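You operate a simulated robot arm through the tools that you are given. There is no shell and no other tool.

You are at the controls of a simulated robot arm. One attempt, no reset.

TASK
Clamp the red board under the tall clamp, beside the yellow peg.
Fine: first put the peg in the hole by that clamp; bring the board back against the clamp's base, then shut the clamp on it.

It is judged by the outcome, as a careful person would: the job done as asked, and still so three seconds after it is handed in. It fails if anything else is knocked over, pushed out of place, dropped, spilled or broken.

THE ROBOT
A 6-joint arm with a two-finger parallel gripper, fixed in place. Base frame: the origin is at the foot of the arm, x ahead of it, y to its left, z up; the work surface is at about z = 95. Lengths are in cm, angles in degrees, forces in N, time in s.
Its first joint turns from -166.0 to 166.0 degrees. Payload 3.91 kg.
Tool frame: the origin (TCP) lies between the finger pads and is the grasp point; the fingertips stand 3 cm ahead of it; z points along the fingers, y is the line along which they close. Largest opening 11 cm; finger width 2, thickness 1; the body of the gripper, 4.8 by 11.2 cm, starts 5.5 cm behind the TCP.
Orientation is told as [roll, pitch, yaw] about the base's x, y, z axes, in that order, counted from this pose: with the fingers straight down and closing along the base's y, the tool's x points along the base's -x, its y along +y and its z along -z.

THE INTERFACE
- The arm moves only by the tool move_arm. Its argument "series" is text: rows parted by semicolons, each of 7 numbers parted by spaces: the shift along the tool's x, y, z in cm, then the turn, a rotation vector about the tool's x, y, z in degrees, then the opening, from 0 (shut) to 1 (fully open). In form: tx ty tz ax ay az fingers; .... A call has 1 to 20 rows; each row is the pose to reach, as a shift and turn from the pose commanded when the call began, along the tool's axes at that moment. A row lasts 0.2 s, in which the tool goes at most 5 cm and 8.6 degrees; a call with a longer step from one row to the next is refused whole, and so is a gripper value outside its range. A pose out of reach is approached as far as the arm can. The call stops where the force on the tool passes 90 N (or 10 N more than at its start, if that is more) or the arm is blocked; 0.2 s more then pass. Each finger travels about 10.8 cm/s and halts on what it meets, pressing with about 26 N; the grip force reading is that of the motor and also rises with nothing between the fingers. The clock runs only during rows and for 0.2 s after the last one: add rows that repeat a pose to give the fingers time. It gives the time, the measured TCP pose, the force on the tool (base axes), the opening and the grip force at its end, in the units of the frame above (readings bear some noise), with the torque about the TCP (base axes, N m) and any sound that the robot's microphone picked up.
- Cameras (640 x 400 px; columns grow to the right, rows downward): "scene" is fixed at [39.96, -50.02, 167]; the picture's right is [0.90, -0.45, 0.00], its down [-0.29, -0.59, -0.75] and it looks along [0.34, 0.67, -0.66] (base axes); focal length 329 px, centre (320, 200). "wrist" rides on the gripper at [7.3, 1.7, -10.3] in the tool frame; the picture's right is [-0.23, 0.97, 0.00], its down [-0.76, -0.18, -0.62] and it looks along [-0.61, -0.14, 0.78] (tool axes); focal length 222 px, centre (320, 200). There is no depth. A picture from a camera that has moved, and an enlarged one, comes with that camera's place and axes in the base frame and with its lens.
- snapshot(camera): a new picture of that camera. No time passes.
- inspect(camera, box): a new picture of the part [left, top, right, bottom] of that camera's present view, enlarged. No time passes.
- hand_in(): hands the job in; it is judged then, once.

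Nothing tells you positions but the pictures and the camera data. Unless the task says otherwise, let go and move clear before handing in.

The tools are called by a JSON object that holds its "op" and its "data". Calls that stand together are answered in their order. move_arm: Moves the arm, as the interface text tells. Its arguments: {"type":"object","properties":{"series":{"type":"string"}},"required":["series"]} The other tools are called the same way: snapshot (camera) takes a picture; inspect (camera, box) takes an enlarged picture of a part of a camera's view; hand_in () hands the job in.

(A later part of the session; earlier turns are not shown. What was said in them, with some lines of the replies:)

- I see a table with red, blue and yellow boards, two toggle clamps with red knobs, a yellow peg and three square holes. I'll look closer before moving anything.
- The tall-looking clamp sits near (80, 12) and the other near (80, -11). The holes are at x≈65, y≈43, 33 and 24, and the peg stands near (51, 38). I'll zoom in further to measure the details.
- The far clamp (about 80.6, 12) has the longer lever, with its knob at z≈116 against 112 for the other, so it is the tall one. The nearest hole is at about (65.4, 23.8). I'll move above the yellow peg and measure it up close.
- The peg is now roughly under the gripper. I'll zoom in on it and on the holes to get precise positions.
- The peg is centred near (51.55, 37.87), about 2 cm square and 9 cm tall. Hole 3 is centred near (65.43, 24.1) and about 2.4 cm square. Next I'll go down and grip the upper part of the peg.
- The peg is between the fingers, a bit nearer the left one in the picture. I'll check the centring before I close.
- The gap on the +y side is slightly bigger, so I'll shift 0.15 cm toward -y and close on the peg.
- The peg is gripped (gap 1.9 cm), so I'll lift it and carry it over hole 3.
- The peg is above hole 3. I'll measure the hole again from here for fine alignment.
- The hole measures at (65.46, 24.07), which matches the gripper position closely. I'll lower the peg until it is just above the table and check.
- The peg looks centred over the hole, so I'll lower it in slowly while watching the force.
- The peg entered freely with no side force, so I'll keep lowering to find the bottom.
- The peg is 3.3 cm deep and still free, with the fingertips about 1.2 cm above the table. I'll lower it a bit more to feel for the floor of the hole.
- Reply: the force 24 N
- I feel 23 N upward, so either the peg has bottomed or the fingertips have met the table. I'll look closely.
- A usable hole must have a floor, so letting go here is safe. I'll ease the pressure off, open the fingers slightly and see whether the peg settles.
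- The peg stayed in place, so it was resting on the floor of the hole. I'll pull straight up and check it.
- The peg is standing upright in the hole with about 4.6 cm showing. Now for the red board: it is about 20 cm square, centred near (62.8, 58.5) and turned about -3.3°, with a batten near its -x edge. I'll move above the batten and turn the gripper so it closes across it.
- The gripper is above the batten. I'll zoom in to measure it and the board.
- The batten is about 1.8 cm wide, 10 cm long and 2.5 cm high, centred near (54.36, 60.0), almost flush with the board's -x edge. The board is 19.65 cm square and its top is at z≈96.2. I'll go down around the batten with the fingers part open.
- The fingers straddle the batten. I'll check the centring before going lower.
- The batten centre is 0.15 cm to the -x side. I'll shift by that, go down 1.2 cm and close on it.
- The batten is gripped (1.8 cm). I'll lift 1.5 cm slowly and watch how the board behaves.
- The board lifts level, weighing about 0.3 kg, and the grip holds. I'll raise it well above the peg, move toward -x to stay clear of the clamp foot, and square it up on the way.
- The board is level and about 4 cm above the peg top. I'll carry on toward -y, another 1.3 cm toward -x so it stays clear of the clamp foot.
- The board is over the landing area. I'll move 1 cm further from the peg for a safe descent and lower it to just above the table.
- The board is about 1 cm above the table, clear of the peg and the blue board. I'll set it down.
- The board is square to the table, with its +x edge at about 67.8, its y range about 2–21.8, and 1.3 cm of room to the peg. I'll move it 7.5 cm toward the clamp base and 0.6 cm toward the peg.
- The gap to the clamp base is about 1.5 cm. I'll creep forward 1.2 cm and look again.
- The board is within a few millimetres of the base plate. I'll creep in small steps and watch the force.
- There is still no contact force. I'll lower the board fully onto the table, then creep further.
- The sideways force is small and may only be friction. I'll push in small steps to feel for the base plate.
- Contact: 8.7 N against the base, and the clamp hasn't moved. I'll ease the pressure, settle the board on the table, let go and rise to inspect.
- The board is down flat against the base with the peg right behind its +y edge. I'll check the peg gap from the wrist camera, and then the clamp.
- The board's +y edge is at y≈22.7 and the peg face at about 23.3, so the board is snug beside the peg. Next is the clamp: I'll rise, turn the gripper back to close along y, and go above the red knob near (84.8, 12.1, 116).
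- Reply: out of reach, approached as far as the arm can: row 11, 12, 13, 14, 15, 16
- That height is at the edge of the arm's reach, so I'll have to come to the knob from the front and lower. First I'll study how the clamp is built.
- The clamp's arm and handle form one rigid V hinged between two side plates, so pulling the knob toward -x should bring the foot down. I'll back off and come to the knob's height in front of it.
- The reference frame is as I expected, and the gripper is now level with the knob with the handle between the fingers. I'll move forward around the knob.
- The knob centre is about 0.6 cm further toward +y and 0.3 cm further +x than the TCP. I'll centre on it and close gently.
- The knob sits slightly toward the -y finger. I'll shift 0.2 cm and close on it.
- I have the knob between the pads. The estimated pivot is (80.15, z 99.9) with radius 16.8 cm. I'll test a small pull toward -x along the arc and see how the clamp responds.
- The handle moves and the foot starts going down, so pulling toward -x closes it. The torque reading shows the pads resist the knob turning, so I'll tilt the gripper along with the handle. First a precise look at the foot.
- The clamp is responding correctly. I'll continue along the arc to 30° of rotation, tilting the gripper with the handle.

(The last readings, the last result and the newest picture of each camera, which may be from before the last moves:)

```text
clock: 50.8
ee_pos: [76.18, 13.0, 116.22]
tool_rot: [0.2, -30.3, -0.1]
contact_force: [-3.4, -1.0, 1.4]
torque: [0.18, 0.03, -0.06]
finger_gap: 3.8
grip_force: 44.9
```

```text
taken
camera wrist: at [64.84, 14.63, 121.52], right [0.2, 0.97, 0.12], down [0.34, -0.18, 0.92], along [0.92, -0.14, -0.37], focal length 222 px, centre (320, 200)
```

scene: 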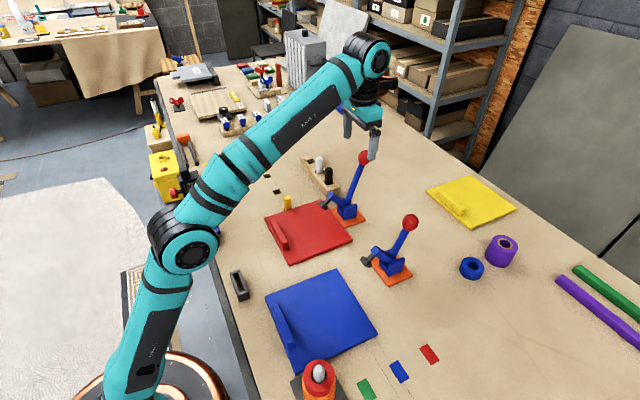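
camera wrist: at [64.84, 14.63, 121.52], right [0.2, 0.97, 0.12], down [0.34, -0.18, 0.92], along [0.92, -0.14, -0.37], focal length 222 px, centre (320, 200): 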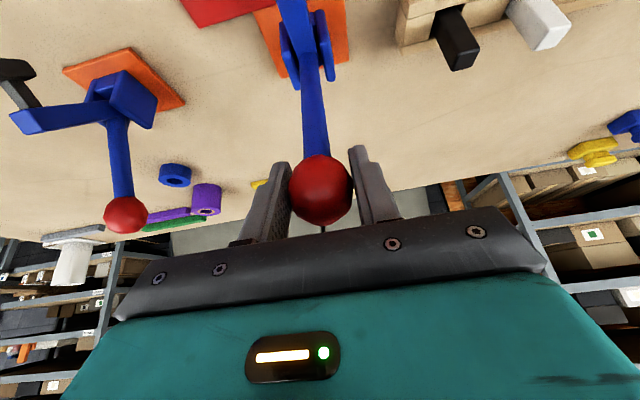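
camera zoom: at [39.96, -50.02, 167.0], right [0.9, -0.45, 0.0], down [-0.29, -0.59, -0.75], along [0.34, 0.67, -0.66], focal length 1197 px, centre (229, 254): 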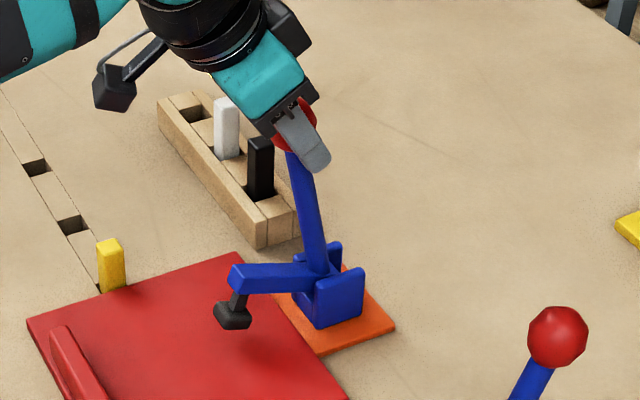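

The arm follows smoothly with little force. I'll go on to 39° and then approach contact in small steps.

{"op": "move_arm", "data": {"series": "0.42 0 -0.125 0 -1.5 0 0.1; 0.844 0 -0.24 0 -3 0 0.1; 1.27 0 -0.345 0 -4.5 0 0.1; 1.7 0 -0.435 0 -6 0 0.1; 2.13 0 -0.515 0 -7.5 0 0.1; 2.564 0 -0.585 0 -9 0 0.1; 2.564 0 -0.585 0 -9 0 0.1"}}

{"op": "inspect", "data": {"camera": "scene", "box": [300, 150, 380, 240]}}

{"op": "inspect", "data": {"camera": "scene", "box": [310, 185, 360, 225]}}

```text
clock: 52.4
ee_pos: [73.81, 13.01, 115.53]
tool_rot: [0.2, -39.3, -0.1]
contact_force: [-12.5, -15.4, 0.2]
torque: [0.12, 0.94, -0.17]
finger_gap: 3.82
grip_force: 44.9
```

```text
4.44 times, centred on (340, 195) of scene
camera zoom: at [39.96, -50.02, 167.0], right [0.9, -0.45, 0.0], down [-0.29, -0.59, -0.75], along [0.34, 0.67, -0.66], focal length 1463 px, centre (231, 222)
```

zoom: 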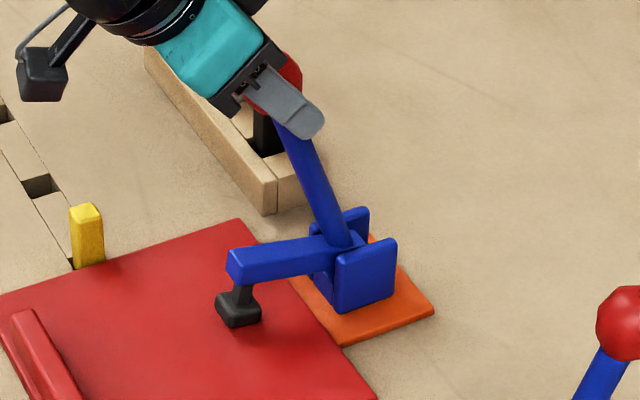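

```text
10.00 times, centred on (335, 205) of scene
camera zoom: at [39.96, -50.02, 167.0], right [0.9, -0.45, 0.0], down [-0.29, -0.59, -0.75], along [0.34, 0.67, -0.66], focal length 3292 px, centre (170, 150)
```

zoom: 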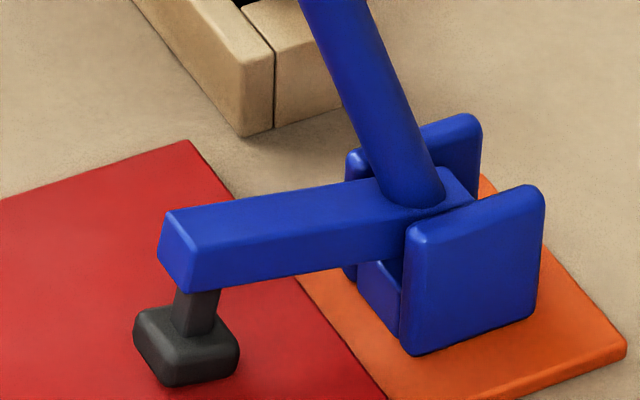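

The handle is now pushing the gripper onward (Fx negative), as if past its over-centre point, and the foot is nearly on the board. I'll take small steps.

{"op": "move_arm", "data": {"series": "0.28 0 -0.085 0 -1 0 0.1; 0.562 0 -0.164 0 -2 0 0.1; 0.562 0 -0.164 0 -2 0 0.1"}}

{"op": "inspect", "data": {"camera": "scene", "box": [310, 185, 360, 225]}}

```text
clock: 53.2
ee_pos: [73.3, 12.96, 115.16]
tool_rot: [0.3, -41.4, -0.2]
contact_force: [-2.8, -16.0, 12.3]
torque: [-0.1, -1.22, 0.07]
finger_gap: 3.84
grip_force: 44.4
```

```text
10.00 times, centred on (335, 205) of scene
camera zoom: at [39.96, -50.02, 167.0], right [0.9, -0.45, 0.0], down [-0.29, -0.59, -0.75], along [0.34, 0.67, -0.66], focal length 3292 px, centre (170, 150)
```

zoom: 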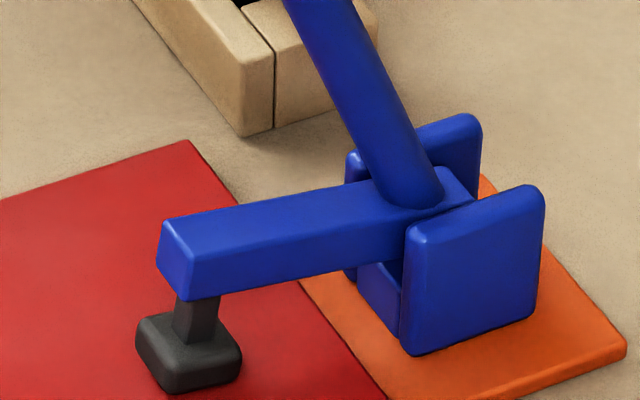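

{"op": "move_arm", "data": {"series": "0.14 0 -0.045 0 -0.5 0 0.1; 0.28 0 -0.085 0 -1 0 0.1; 0.28 0 -0.085 0 -1 0 0.1"}}

{"op": "inspect", "data": {"camera": "scene", "box": [310, 185, 360, 225]}}

```text
clock: 54.0
ee_pos: [73.09, 13.03, 115.17]
tool_rot: [0.3, -42.3, -0.2]
contact_force: [1.3, -13.8, 20.3]
torque: [0.15, 0.44, -0.12]
finger_gap: 3.83
grip_force: 44.2
```

```text
10.00 times, centred on (335, 205) of scene
camera zoom: at [39.96, -50.02, 167.0], right [0.9, -0.45, 0.0], down [-0.29, -0.59, -0.75], along [0.34, 0.67, -0.66], focal length 3292 px, centre (170, 150)
```

zoom: 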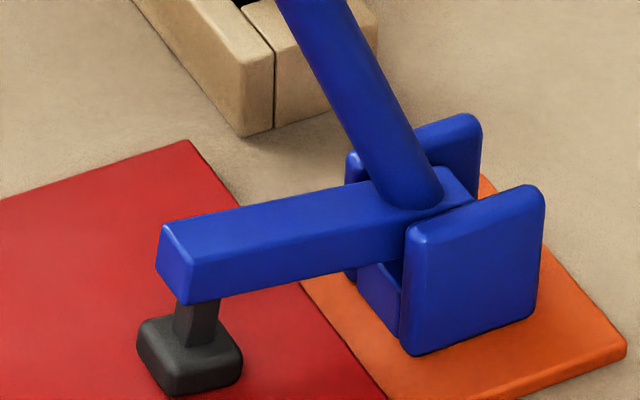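

The resisting force is rising, which suggests the foot is touching or close to it. I'll open the fingers slightly, still caging the knob, to release side loads and see where the clamp settles.

{"op": "move_arm", "data": {"series": "0 0 0 0 0 0 0.36; 0 0 0 0 0 0 0.4; 0 0 0 0 0 0 0.44; 0 0 0 0 0 0 0.44; 0 0 0 0 0 0 0.44"}}

{"op": "inspect", "data": {"camera": "scene", "box": [310, 185, 360, 225]}}

{"op": "inspect", "data": {"camera": "scene", "box": [300, 140, 390, 240]}}

{"op": "snapshot", "data": {"camera": "wrist"}}

```text
clock: 55.2
ee_pos: [73.22, 13.08, 114.94]
tool_rot: [0.2, -42.3, -0.2]
contact_force: [-0.5, -0.2, 0.3]
torque: [-0.03, 0.0, -0.02]
finger_gap: 4.84
grip_force: 0.1
```

```text
10.00 times, centred on (335, 205) of scene
camera zoom: at [39.96, -50.02, 167.0], right [0.9, -0.45, 0.0], down [-0.29, -0.59, -0.75], along [0.34, 0.67, -0.66], focal length 3292 px, centre (170, 150)
```

zoom: 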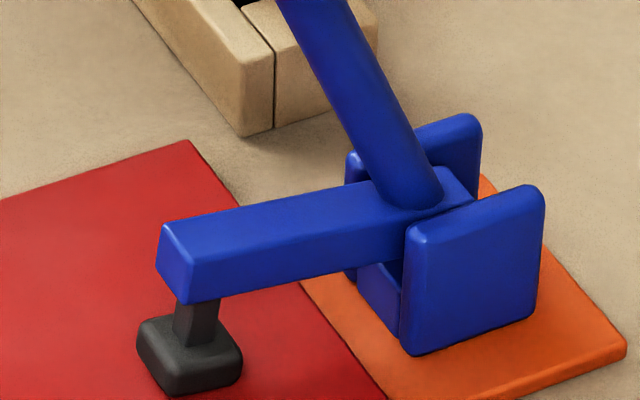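

```text
4.00 times, centred on (345, 190) of scene
camera zoom: at [39.96, -50.02, 167.0], right [0.9, -0.45, 0.0], down [-0.29, -0.59, -0.75], along [0.34, 0.67, -0.66], focal length 1317 px, centre (220, 240)
```

zoom: 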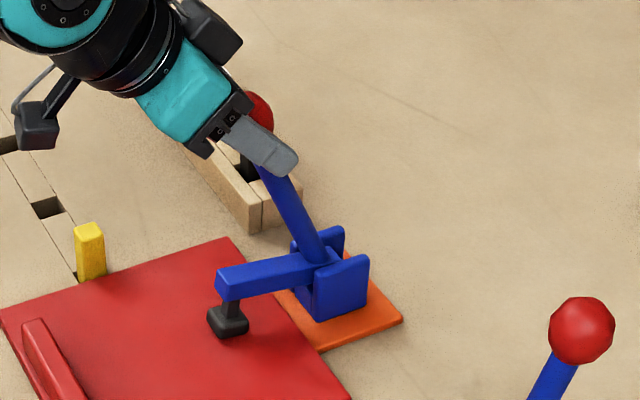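

```text
taken
camera wrist: at [60.83, 14.72, 117.83], right [0.17, 0.97, 0.16], down [0.14, -0.18, 0.97], along [0.97, -0.14, -0.17], focal length 222 px, centre (320, 200)
```

wrist: 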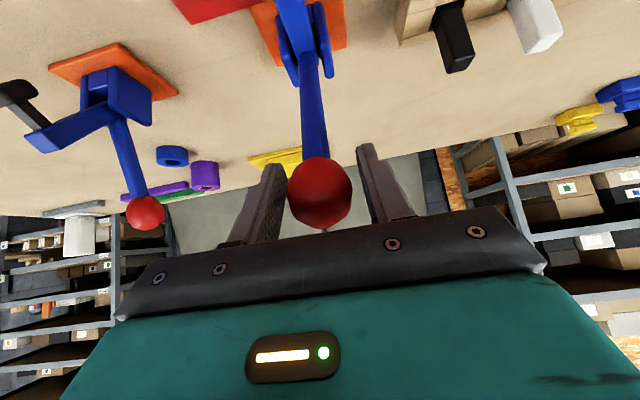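

The clamp stays put when loosened, but the arm still seems about 8° above horizontal, so the foot probably hasn't reached the board. I'll check the knob's position in the fingers before regripping.

{"op": "inspect", "data": {"camera": "wrist", "box": [220, 120, 420, 260]}}

{"op": "inspect", "data": {"camera": "scene", "box": [320, 195, 345, 215]}}

{"op": "inspect", "data": {"camera": "scene", "box": [320, 150, 370, 200]}}

```text
2.86 times, centred on (320, 190) of wrist
camera zoom: at [60.83, 14.72, 117.83], right [0.17, 0.97, 0.16], down [0.14, -0.18, 0.97], along [0.97, -0.14, -0.17], focal length 635 px, centre (320, 229)
```

zoom: 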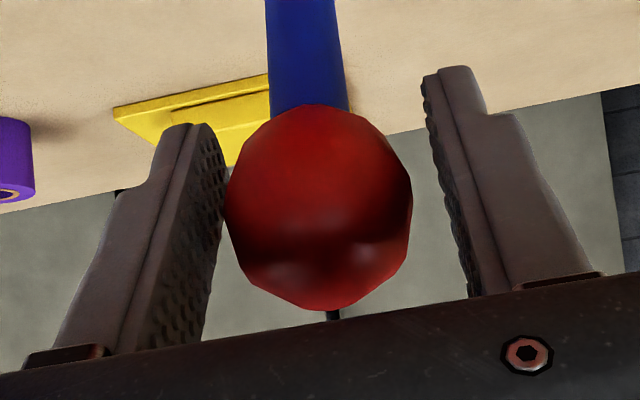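

```text
16.00 times, centred on (332, 205) of scene
camera zoom: at [39.96, -50.02, 167.0], right [0.9, -0.45, 0.0], down [-0.29, -0.59, -0.75], along [0.34, 0.67, -0.66], focal length 5267 px, centre (120, 120)
```

zoom: 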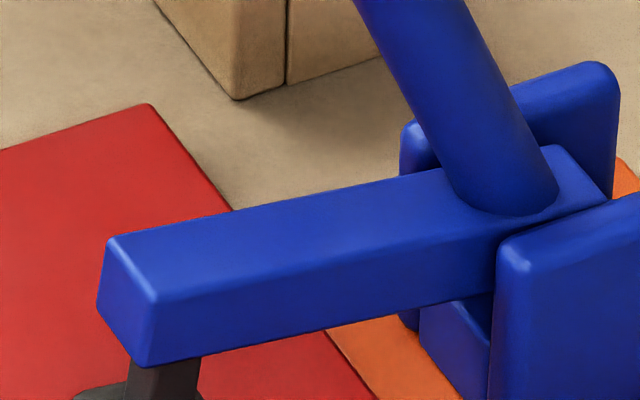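

```text
8.00 times, centred on (345, 175) of scene
camera zoom: at [39.96, -50.02, 167.0], right [0.9, -0.45, 0.0], down [-0.29, -0.59, -0.75], along [0.34, 0.67, -0.66], focal length 2634 px, centre (120, 400)
```

zoom: 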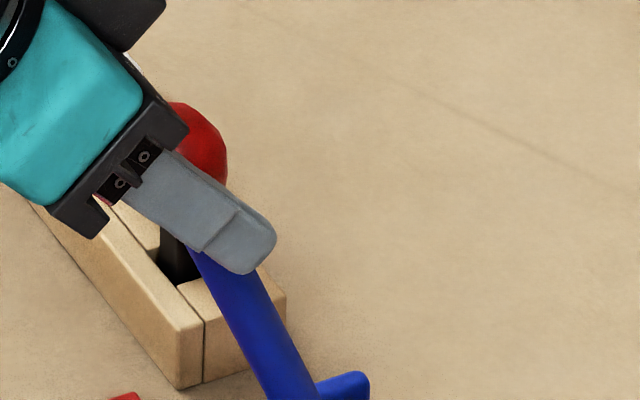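

Measured up close, the knob is at about (73.5, 115.1) and the foot is still roughly 0.8 cm above the board. I'll recentre on the knob, regrip and continue.

{"op": "move_arm", "data": {"series": "-0.15 0 0.06 0 0 0 0.44; -0.29 0 0.13 0 0 0 0.42; -0.29 0 0.13 0 0 0 0.36; -0.29 0 0.13 0 0 0 0.3; -0.29 0 0.13 0 0 0 0.2; -0.29 0 0.13 0 0 0 0.1; -0.29 0 0.13 0 0 0 0.1"}}

{"op": "inspect", "data": {"camera": "wrist", "box": [220, 120, 420, 260]}}

```text
clock: 56.8
ee_pos: [73.38, 12.92, 115.11]
tool_rot: [0.2, -42.1, -0.1]
contact_force: [-0.2, 3.2, -2.3]
torque: [0.01, -0.01, -0.03]
finger_gap: 3.83
grip_force: 44.6
```

```text
2.86 times, centred on (320, 190) of wrist
camera zoom: at [61.14, 14.64, 117.95], right [0.17, 0.97, 0.16], down [0.15, -0.18, 0.97], along [0.97, -0.14, -0.17], focal length 635 px, centre (320, 229)
```

zoom: 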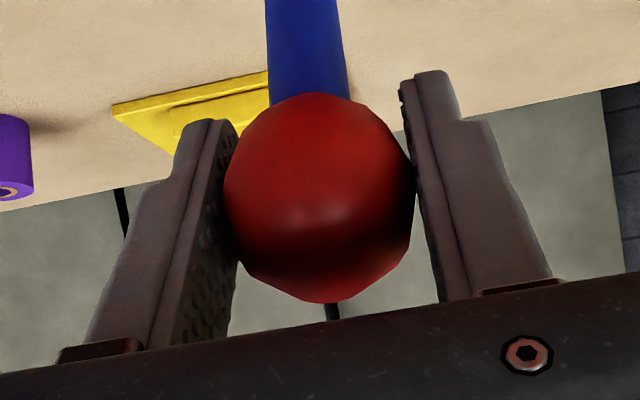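

Knob regripped with low forces. I'll close a further 2–3° at a time and watch the force.

{"op": "move_arm", "data": {"series": "0.277 0 -0.09 0 -1 0 0.1; 0.554 0 -0.181 0 -2 0 0.1; 0.554 0 -0.181 0 -2 0 0.1"}}

{"op": "inspect", "data": {"camera": "scene", "box": [310, 185, 360, 225]}}

```text
clock: 57.6
ee_pos: [73.0, 12.99, 114.8]
tool_rot: [0.2, -44.1, -0.1]
contact_force: [24.2, 7.4, 8.9]
torque: [-0.01, -0.03, 0.02]
finger_gap: 3.83
grip_force: 44.9
```

```text
10.00 times, centred on (335, 205) of scene
camera zoom: at [39.96, -50.02, 167.0], right [0.9, -0.45, 0.0], down [-0.29, -0.59, -0.75], along [0.34, 0.67, -0.66], focal length 3292 px, centre (170, 150)
```

zoom: 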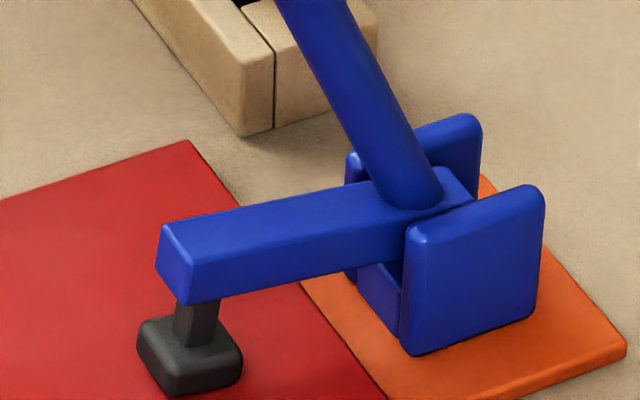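

The arm is now blocked at 25 N resistance and doesn't move further, so the foot is bearing on something, presumably the board. I'll release, back off along the tool axis and check whether it stays shut.

{"op": "move_arm", "data": {"series": "-0.2 0 0.07 0 0 0 0.3; -0.2 0 0.07 0 0 0 0.4; -0.2 0 0.07 0 0 0 0.5; -0.2 0 0.07 0 0 0 0.6; -0.2 0 -2 0 0 0 0.7; -0.2 0 -5 0 0 0 0.8; -0.2 0 -9 0 0 0 0.8; -0.2 0 -12 0 0 0 0.8; -0.2 0 -12 0 0 0 0.8"}}

{"op": "snapshot", "data": {"camera": "wrist"}}

{"op": "inspect", "data": {"camera": "scene", "box": [290, 140, 390, 240]}}

{"op": "inspect", "data": {"camera": "scene", "box": [310, 195, 345, 225]}}

```text
clock: 59.6
ee_pos: [64.93, 13.05, 123.65]
tool_rot: [0.2, -44.2, -0.2]
contact_force: [0.6, -0.8, 0.4]
torque: [-0.03, -0.04, 0.03]
finger_gap: 8.82
grip_force: 0.1
```

```text
taken
camera wrist: at [52.59, 14.64, 126.04], right [0.16, 0.97, 0.16], down [0.11, -0.18, 0.98], along [0.98, -0.14, -0.14], focal length 222 px, centre (320, 200)
```

wrist: 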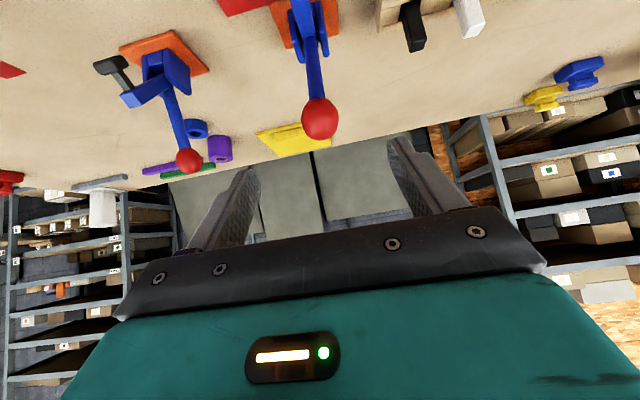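

```text
4.00 times, centred on (340, 190) of scene
camera zoom: at [39.96, -50.02, 167.0], right [0.9, -0.45, 0.0], down [-0.29, -0.59, -0.75], along [0.34, 0.67, -0.66], focal length 1317 px, centre (240, 240)
```

zoom: 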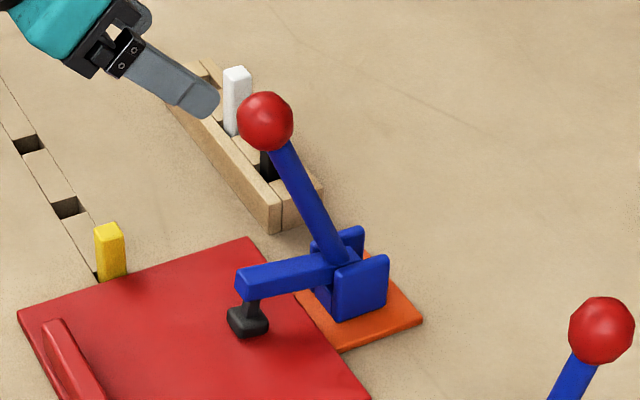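

```text
13.33 times, centred on (328, 210) of scene
camera zoom: at [39.96, -50.02, 167.0], right [0.9, -0.45, 0.0], down [-0.29, -0.59, -0.75], along [0.34, 0.67, -0.66], focal length 4389 px, centre (220, 67)
```

zoom: 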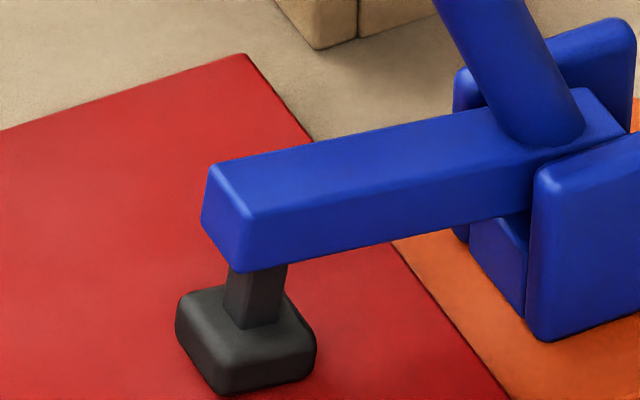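

The clamp stays where I left it. I'll take a low side look with the wrist camera to confirm that the foot really rests on the board, going over to the -y side first and then down.

{"op": "move_arm", "data": {"series": "0 -3.3 0 0 0 0 0.5; 0 -6.6 0 0 0 0 0.2; 0 -9.9 0 0 0 0 0.1; 0 -13 0 0 0 0 0; 2.4 -13 2.75 0 0 0 0; 4.9 -13 5.5 0 0 0 0; 7.3 -13 8.2 0 0 0 0; 9.7 -13 11 0 0 0 0; 12 -13 13.6 0 0 0 0; 13.3 -13 15 0 0 0 0; 13.3 -13 15 0 0 0 0"}}

{"op": "snapshot", "data": {"camera": "wrist"}}

{"op": "snapshot", "data": {"camera": "scene"}}

```text
clock: 62.0
ee_pos: [65.56, 0.11, 103.34]
tool_rot: [0.2, -44.4, -0.2]
contact_force: [-0.5, 0.2, 0.2]
torque: [0.02, 0.01, 0.01]
finger_gap: 0.02
grip_force: 26.2
```

```text
taken
camera wrist: at [53.24, 1.68, 105.81], right [0.16, 0.97, 0.16], down [0.11, -0.18, 0.98], along [0.98, -0.14, -0.14], focal length 222 px, centre (320, 200)
```

wrist: 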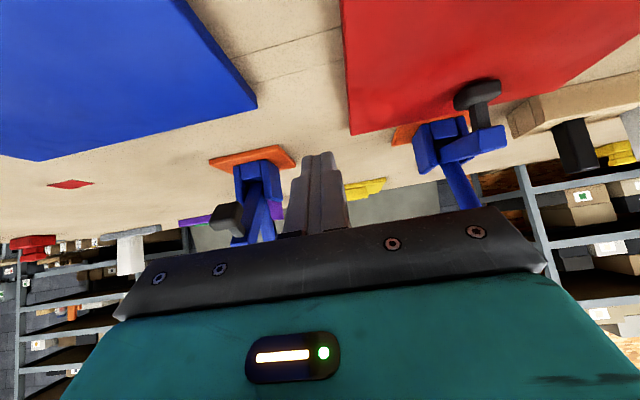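

```text
taken
```

scene: 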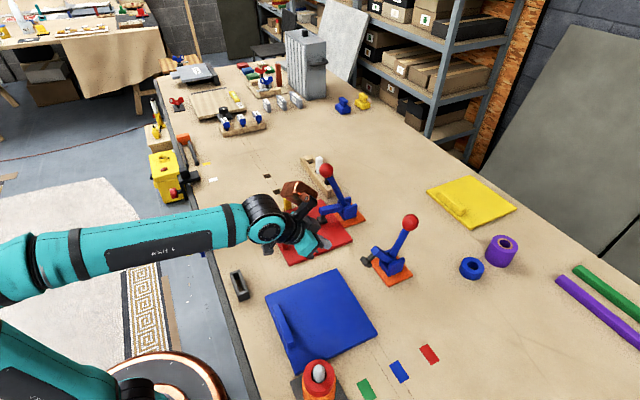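

{"op": "inspect", "data": {"camera": "wrist", "box": [390, 50, 550, 190]}}

{"op": "inspect", "data": {"camera": "wrist", "box": [430, 60, 520, 140]}}

```text
2.86 times, centred on (470, 120) of wrist
camera zoom: at [53.24, 1.68, 105.81], right [0.16, 0.97, 0.16], down [0.11, -0.18, 0.98], along [0.98, -0.14, -0.14], focal length 635 px, centre (-109, 429)
```

zoom: 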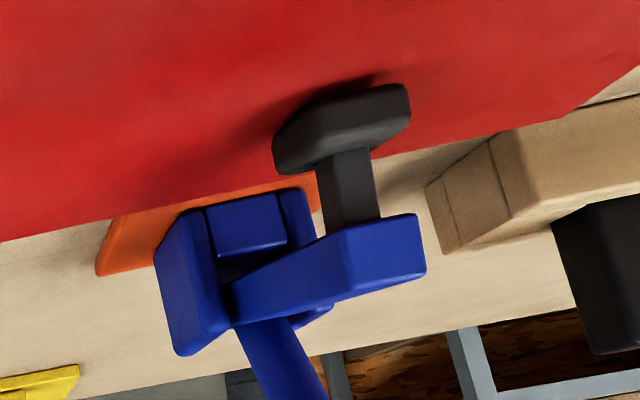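

```text
5.00 times, centred on (475, 100) of wrist
camera zoom: at [53.24, 1.68, 105.81], right [0.16, 0.97, 0.16], down [0.11, -0.18, 0.98], along [0.98, -0.14, -0.14], focal length 1111 px, centre (-455, 700)
```

zoom: 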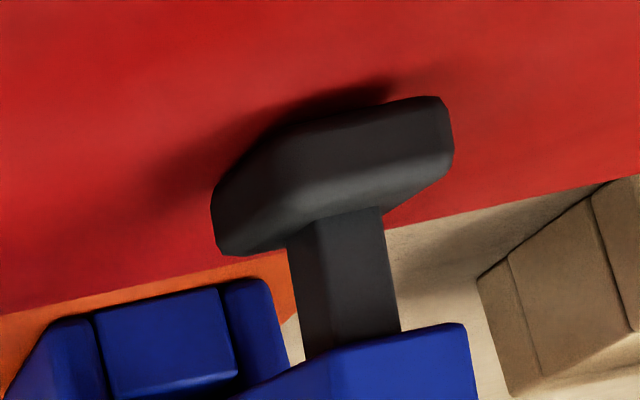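

The two views put the foot's lowest (+x) edge at z≈96.2–96.3, on the board's top surface. Force readings show the over-centre spring pulling it shut. I'll move the arm clear and do a final check of everything.

{"op": "move_arm", "data": {"series": "-2.4 0 -2.9 0 0 0 0; -4.9 0 -5.7 0 0 0 0; -7.3 0 -8.6 0 0 0 0; -9.74 0 -11.45 0 0 0 0; -8.17 0 -14.1 0 7.3 0 0.1; -6.6 0 -16.8 0 14.6 0 0.2; -5 0 -19.5 0 22 0 0.3; -3.5 0 -22.2 0 29.3 0 0.4; -1.9 0 -24.9 0 36.6 0 0.5; -0.32 0 -27.6 0 44 0 0.5; -0.32 0 -27.6 0 44 0 0.5"}}

{"op": "snapshot", "data": {"camera": "scene"}}

{"op": "snapshot", "data": {"camera": "wrist"}}

{"op": "inspect", "data": {"camera": "scene", "box": [250, 160, 390, 270]}}

```text
clock: 64.4
ee_pos: [46.58, 0.16, 123.71]
tool_rot: [0.3, -0.3, 0.1]
contact_force: [0.1, 0.7, -0.3]
torque: [0.02, 0.0, 0.02]
finger_gap: 5.5
grip_force: 0.1
```

```text
taken
```

scene: 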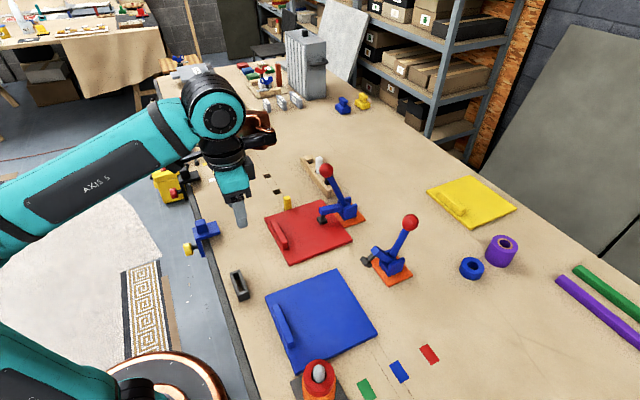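

```text
taken
camera wrist: at [39.38, 1.85, 134.06], right [0.23, 0.97, 0.0], down [0.76, -0.18, 0.62], along [0.61, -0.14, -0.78], focal length 222 px, centre (320, 200)
```

wrist: 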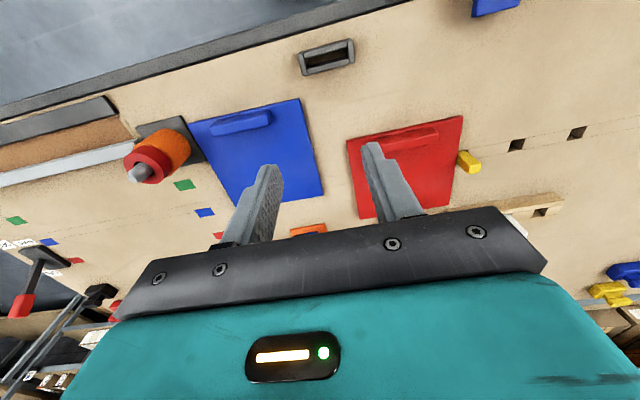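

```text
3.64 times, centred on (320, 215) of scene
camera zoom: at [39.96, -50.02, 167.0], right [0.9, -0.45, 0.0], down [-0.29, -0.59, -0.75], along [0.34, 0.67, -0.66], focal length 1197 px, centre (320, 146)
```

zoom: 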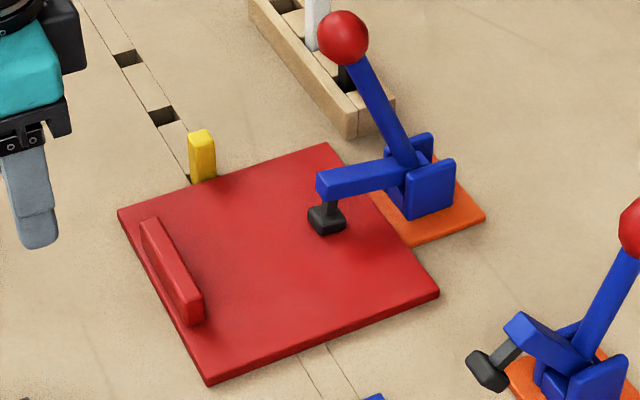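

The arm is clear, and the peg, board and clamp are all in place. One last close check of the junctions.

{"op": "inspect", "data": {"camera": "scene", "box": [320, 195, 375, 235]}}

{"op": "inspect", "data": {"camera": "scene", "box": [310, 185, 360, 225]}}

{"op": "inspect", "data": {"camera": "scene", "box": [270, 185, 310, 220]}}

{"op": "inspect", "data": {"camera": "wrist", "box": [340, 100, 500, 230]}}

```text
10.00 times, centred on (348, 215) of scene
camera zoom: at [39.96, -50.02, 167.0], right [0.9, -0.45, 0.0], down [-0.29, -0.59, -0.75], along [0.34, 0.67, -0.66], focal length 3292 px, centre (45, 50)
```

zoom: 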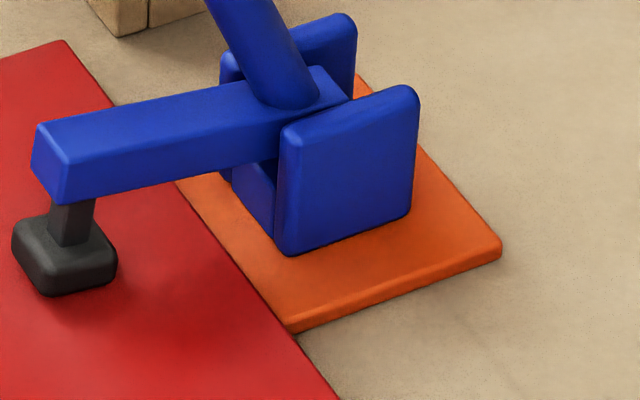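

```text
10.00 times, centred on (335, 205) of scene
camera zoom: at [39.96, -50.02, 167.0], right [0.9, -0.45, 0.0], down [-0.29, -0.59, -0.75], along [0.34, 0.67, -0.66], focal length 3292 px, centre (170, 150)
```

zoom: 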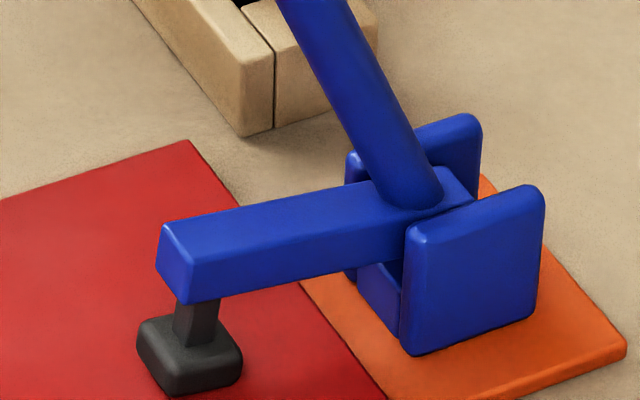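

```text
11.43 times, centred on (290, 202) of scene
camera zoom: at [39.96, -50.02, 167.0], right [0.9, -0.45, 0.0], down [-0.29, -0.59, -0.75], along [0.34, 0.67, -0.66], focal length 3762 px, centre (663, 171)
```

zoom: 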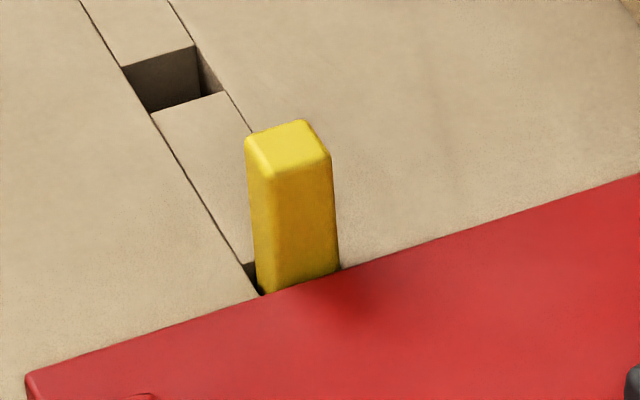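

```text
3.08 times, centred on (420, 165) of wrist
camera zoom: at [39.38, 1.85, 134.06], right [0.23, 0.97, 0.0], down [0.76, -0.18, 0.62], along [0.61, -0.14, -0.78], focal length 684 px, centre (12, 308)
```

zoom: 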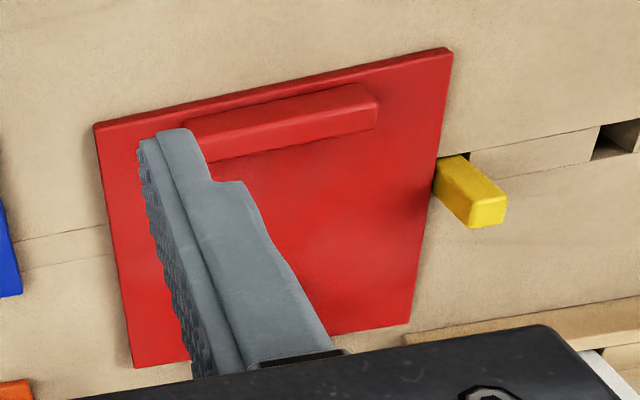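

The job looks finished:
- **Peg:** the yellow peg stands upright in the hole by the tall clamp.
- **Board:** the red board lies flat against the clamp's base, beside the peg.
- **Clamp:** the foot is down on the board and hasn't moved since I let go.

The arm is clear and nothing else was disturbed, so I'm handing in.

{"op": "hand_in", "data": {}}

```text
The job is handed in.
```

I clamped the red board under the tall clamp, with the yellow peg in the hole beside it, and handed the job in. I haven't seen the verdict.

- **Peg:** it is upright in the nearest of the three holes to the tall clamp, resting on the bottom, with about 4.6 cm showing.
- **Board:** it lies flat. I pushed it against the clamp's base until I felt contact (about 9 N). Its side edge is roughly half a centimetre from the peg, not touching it.
- **Clamp:** I pulled the handle forward until the arm stopped against about 25 N. The foot appears to bear on the board along its rear edge, because the arm sits about 8° above horizontal. It stayed put after I let go.

I judged that the foot touches the board from camera views and force readings; I did not tug the board to test the hold. I saw nothing else moved or knocked over, and the arm was clear before I handed in.
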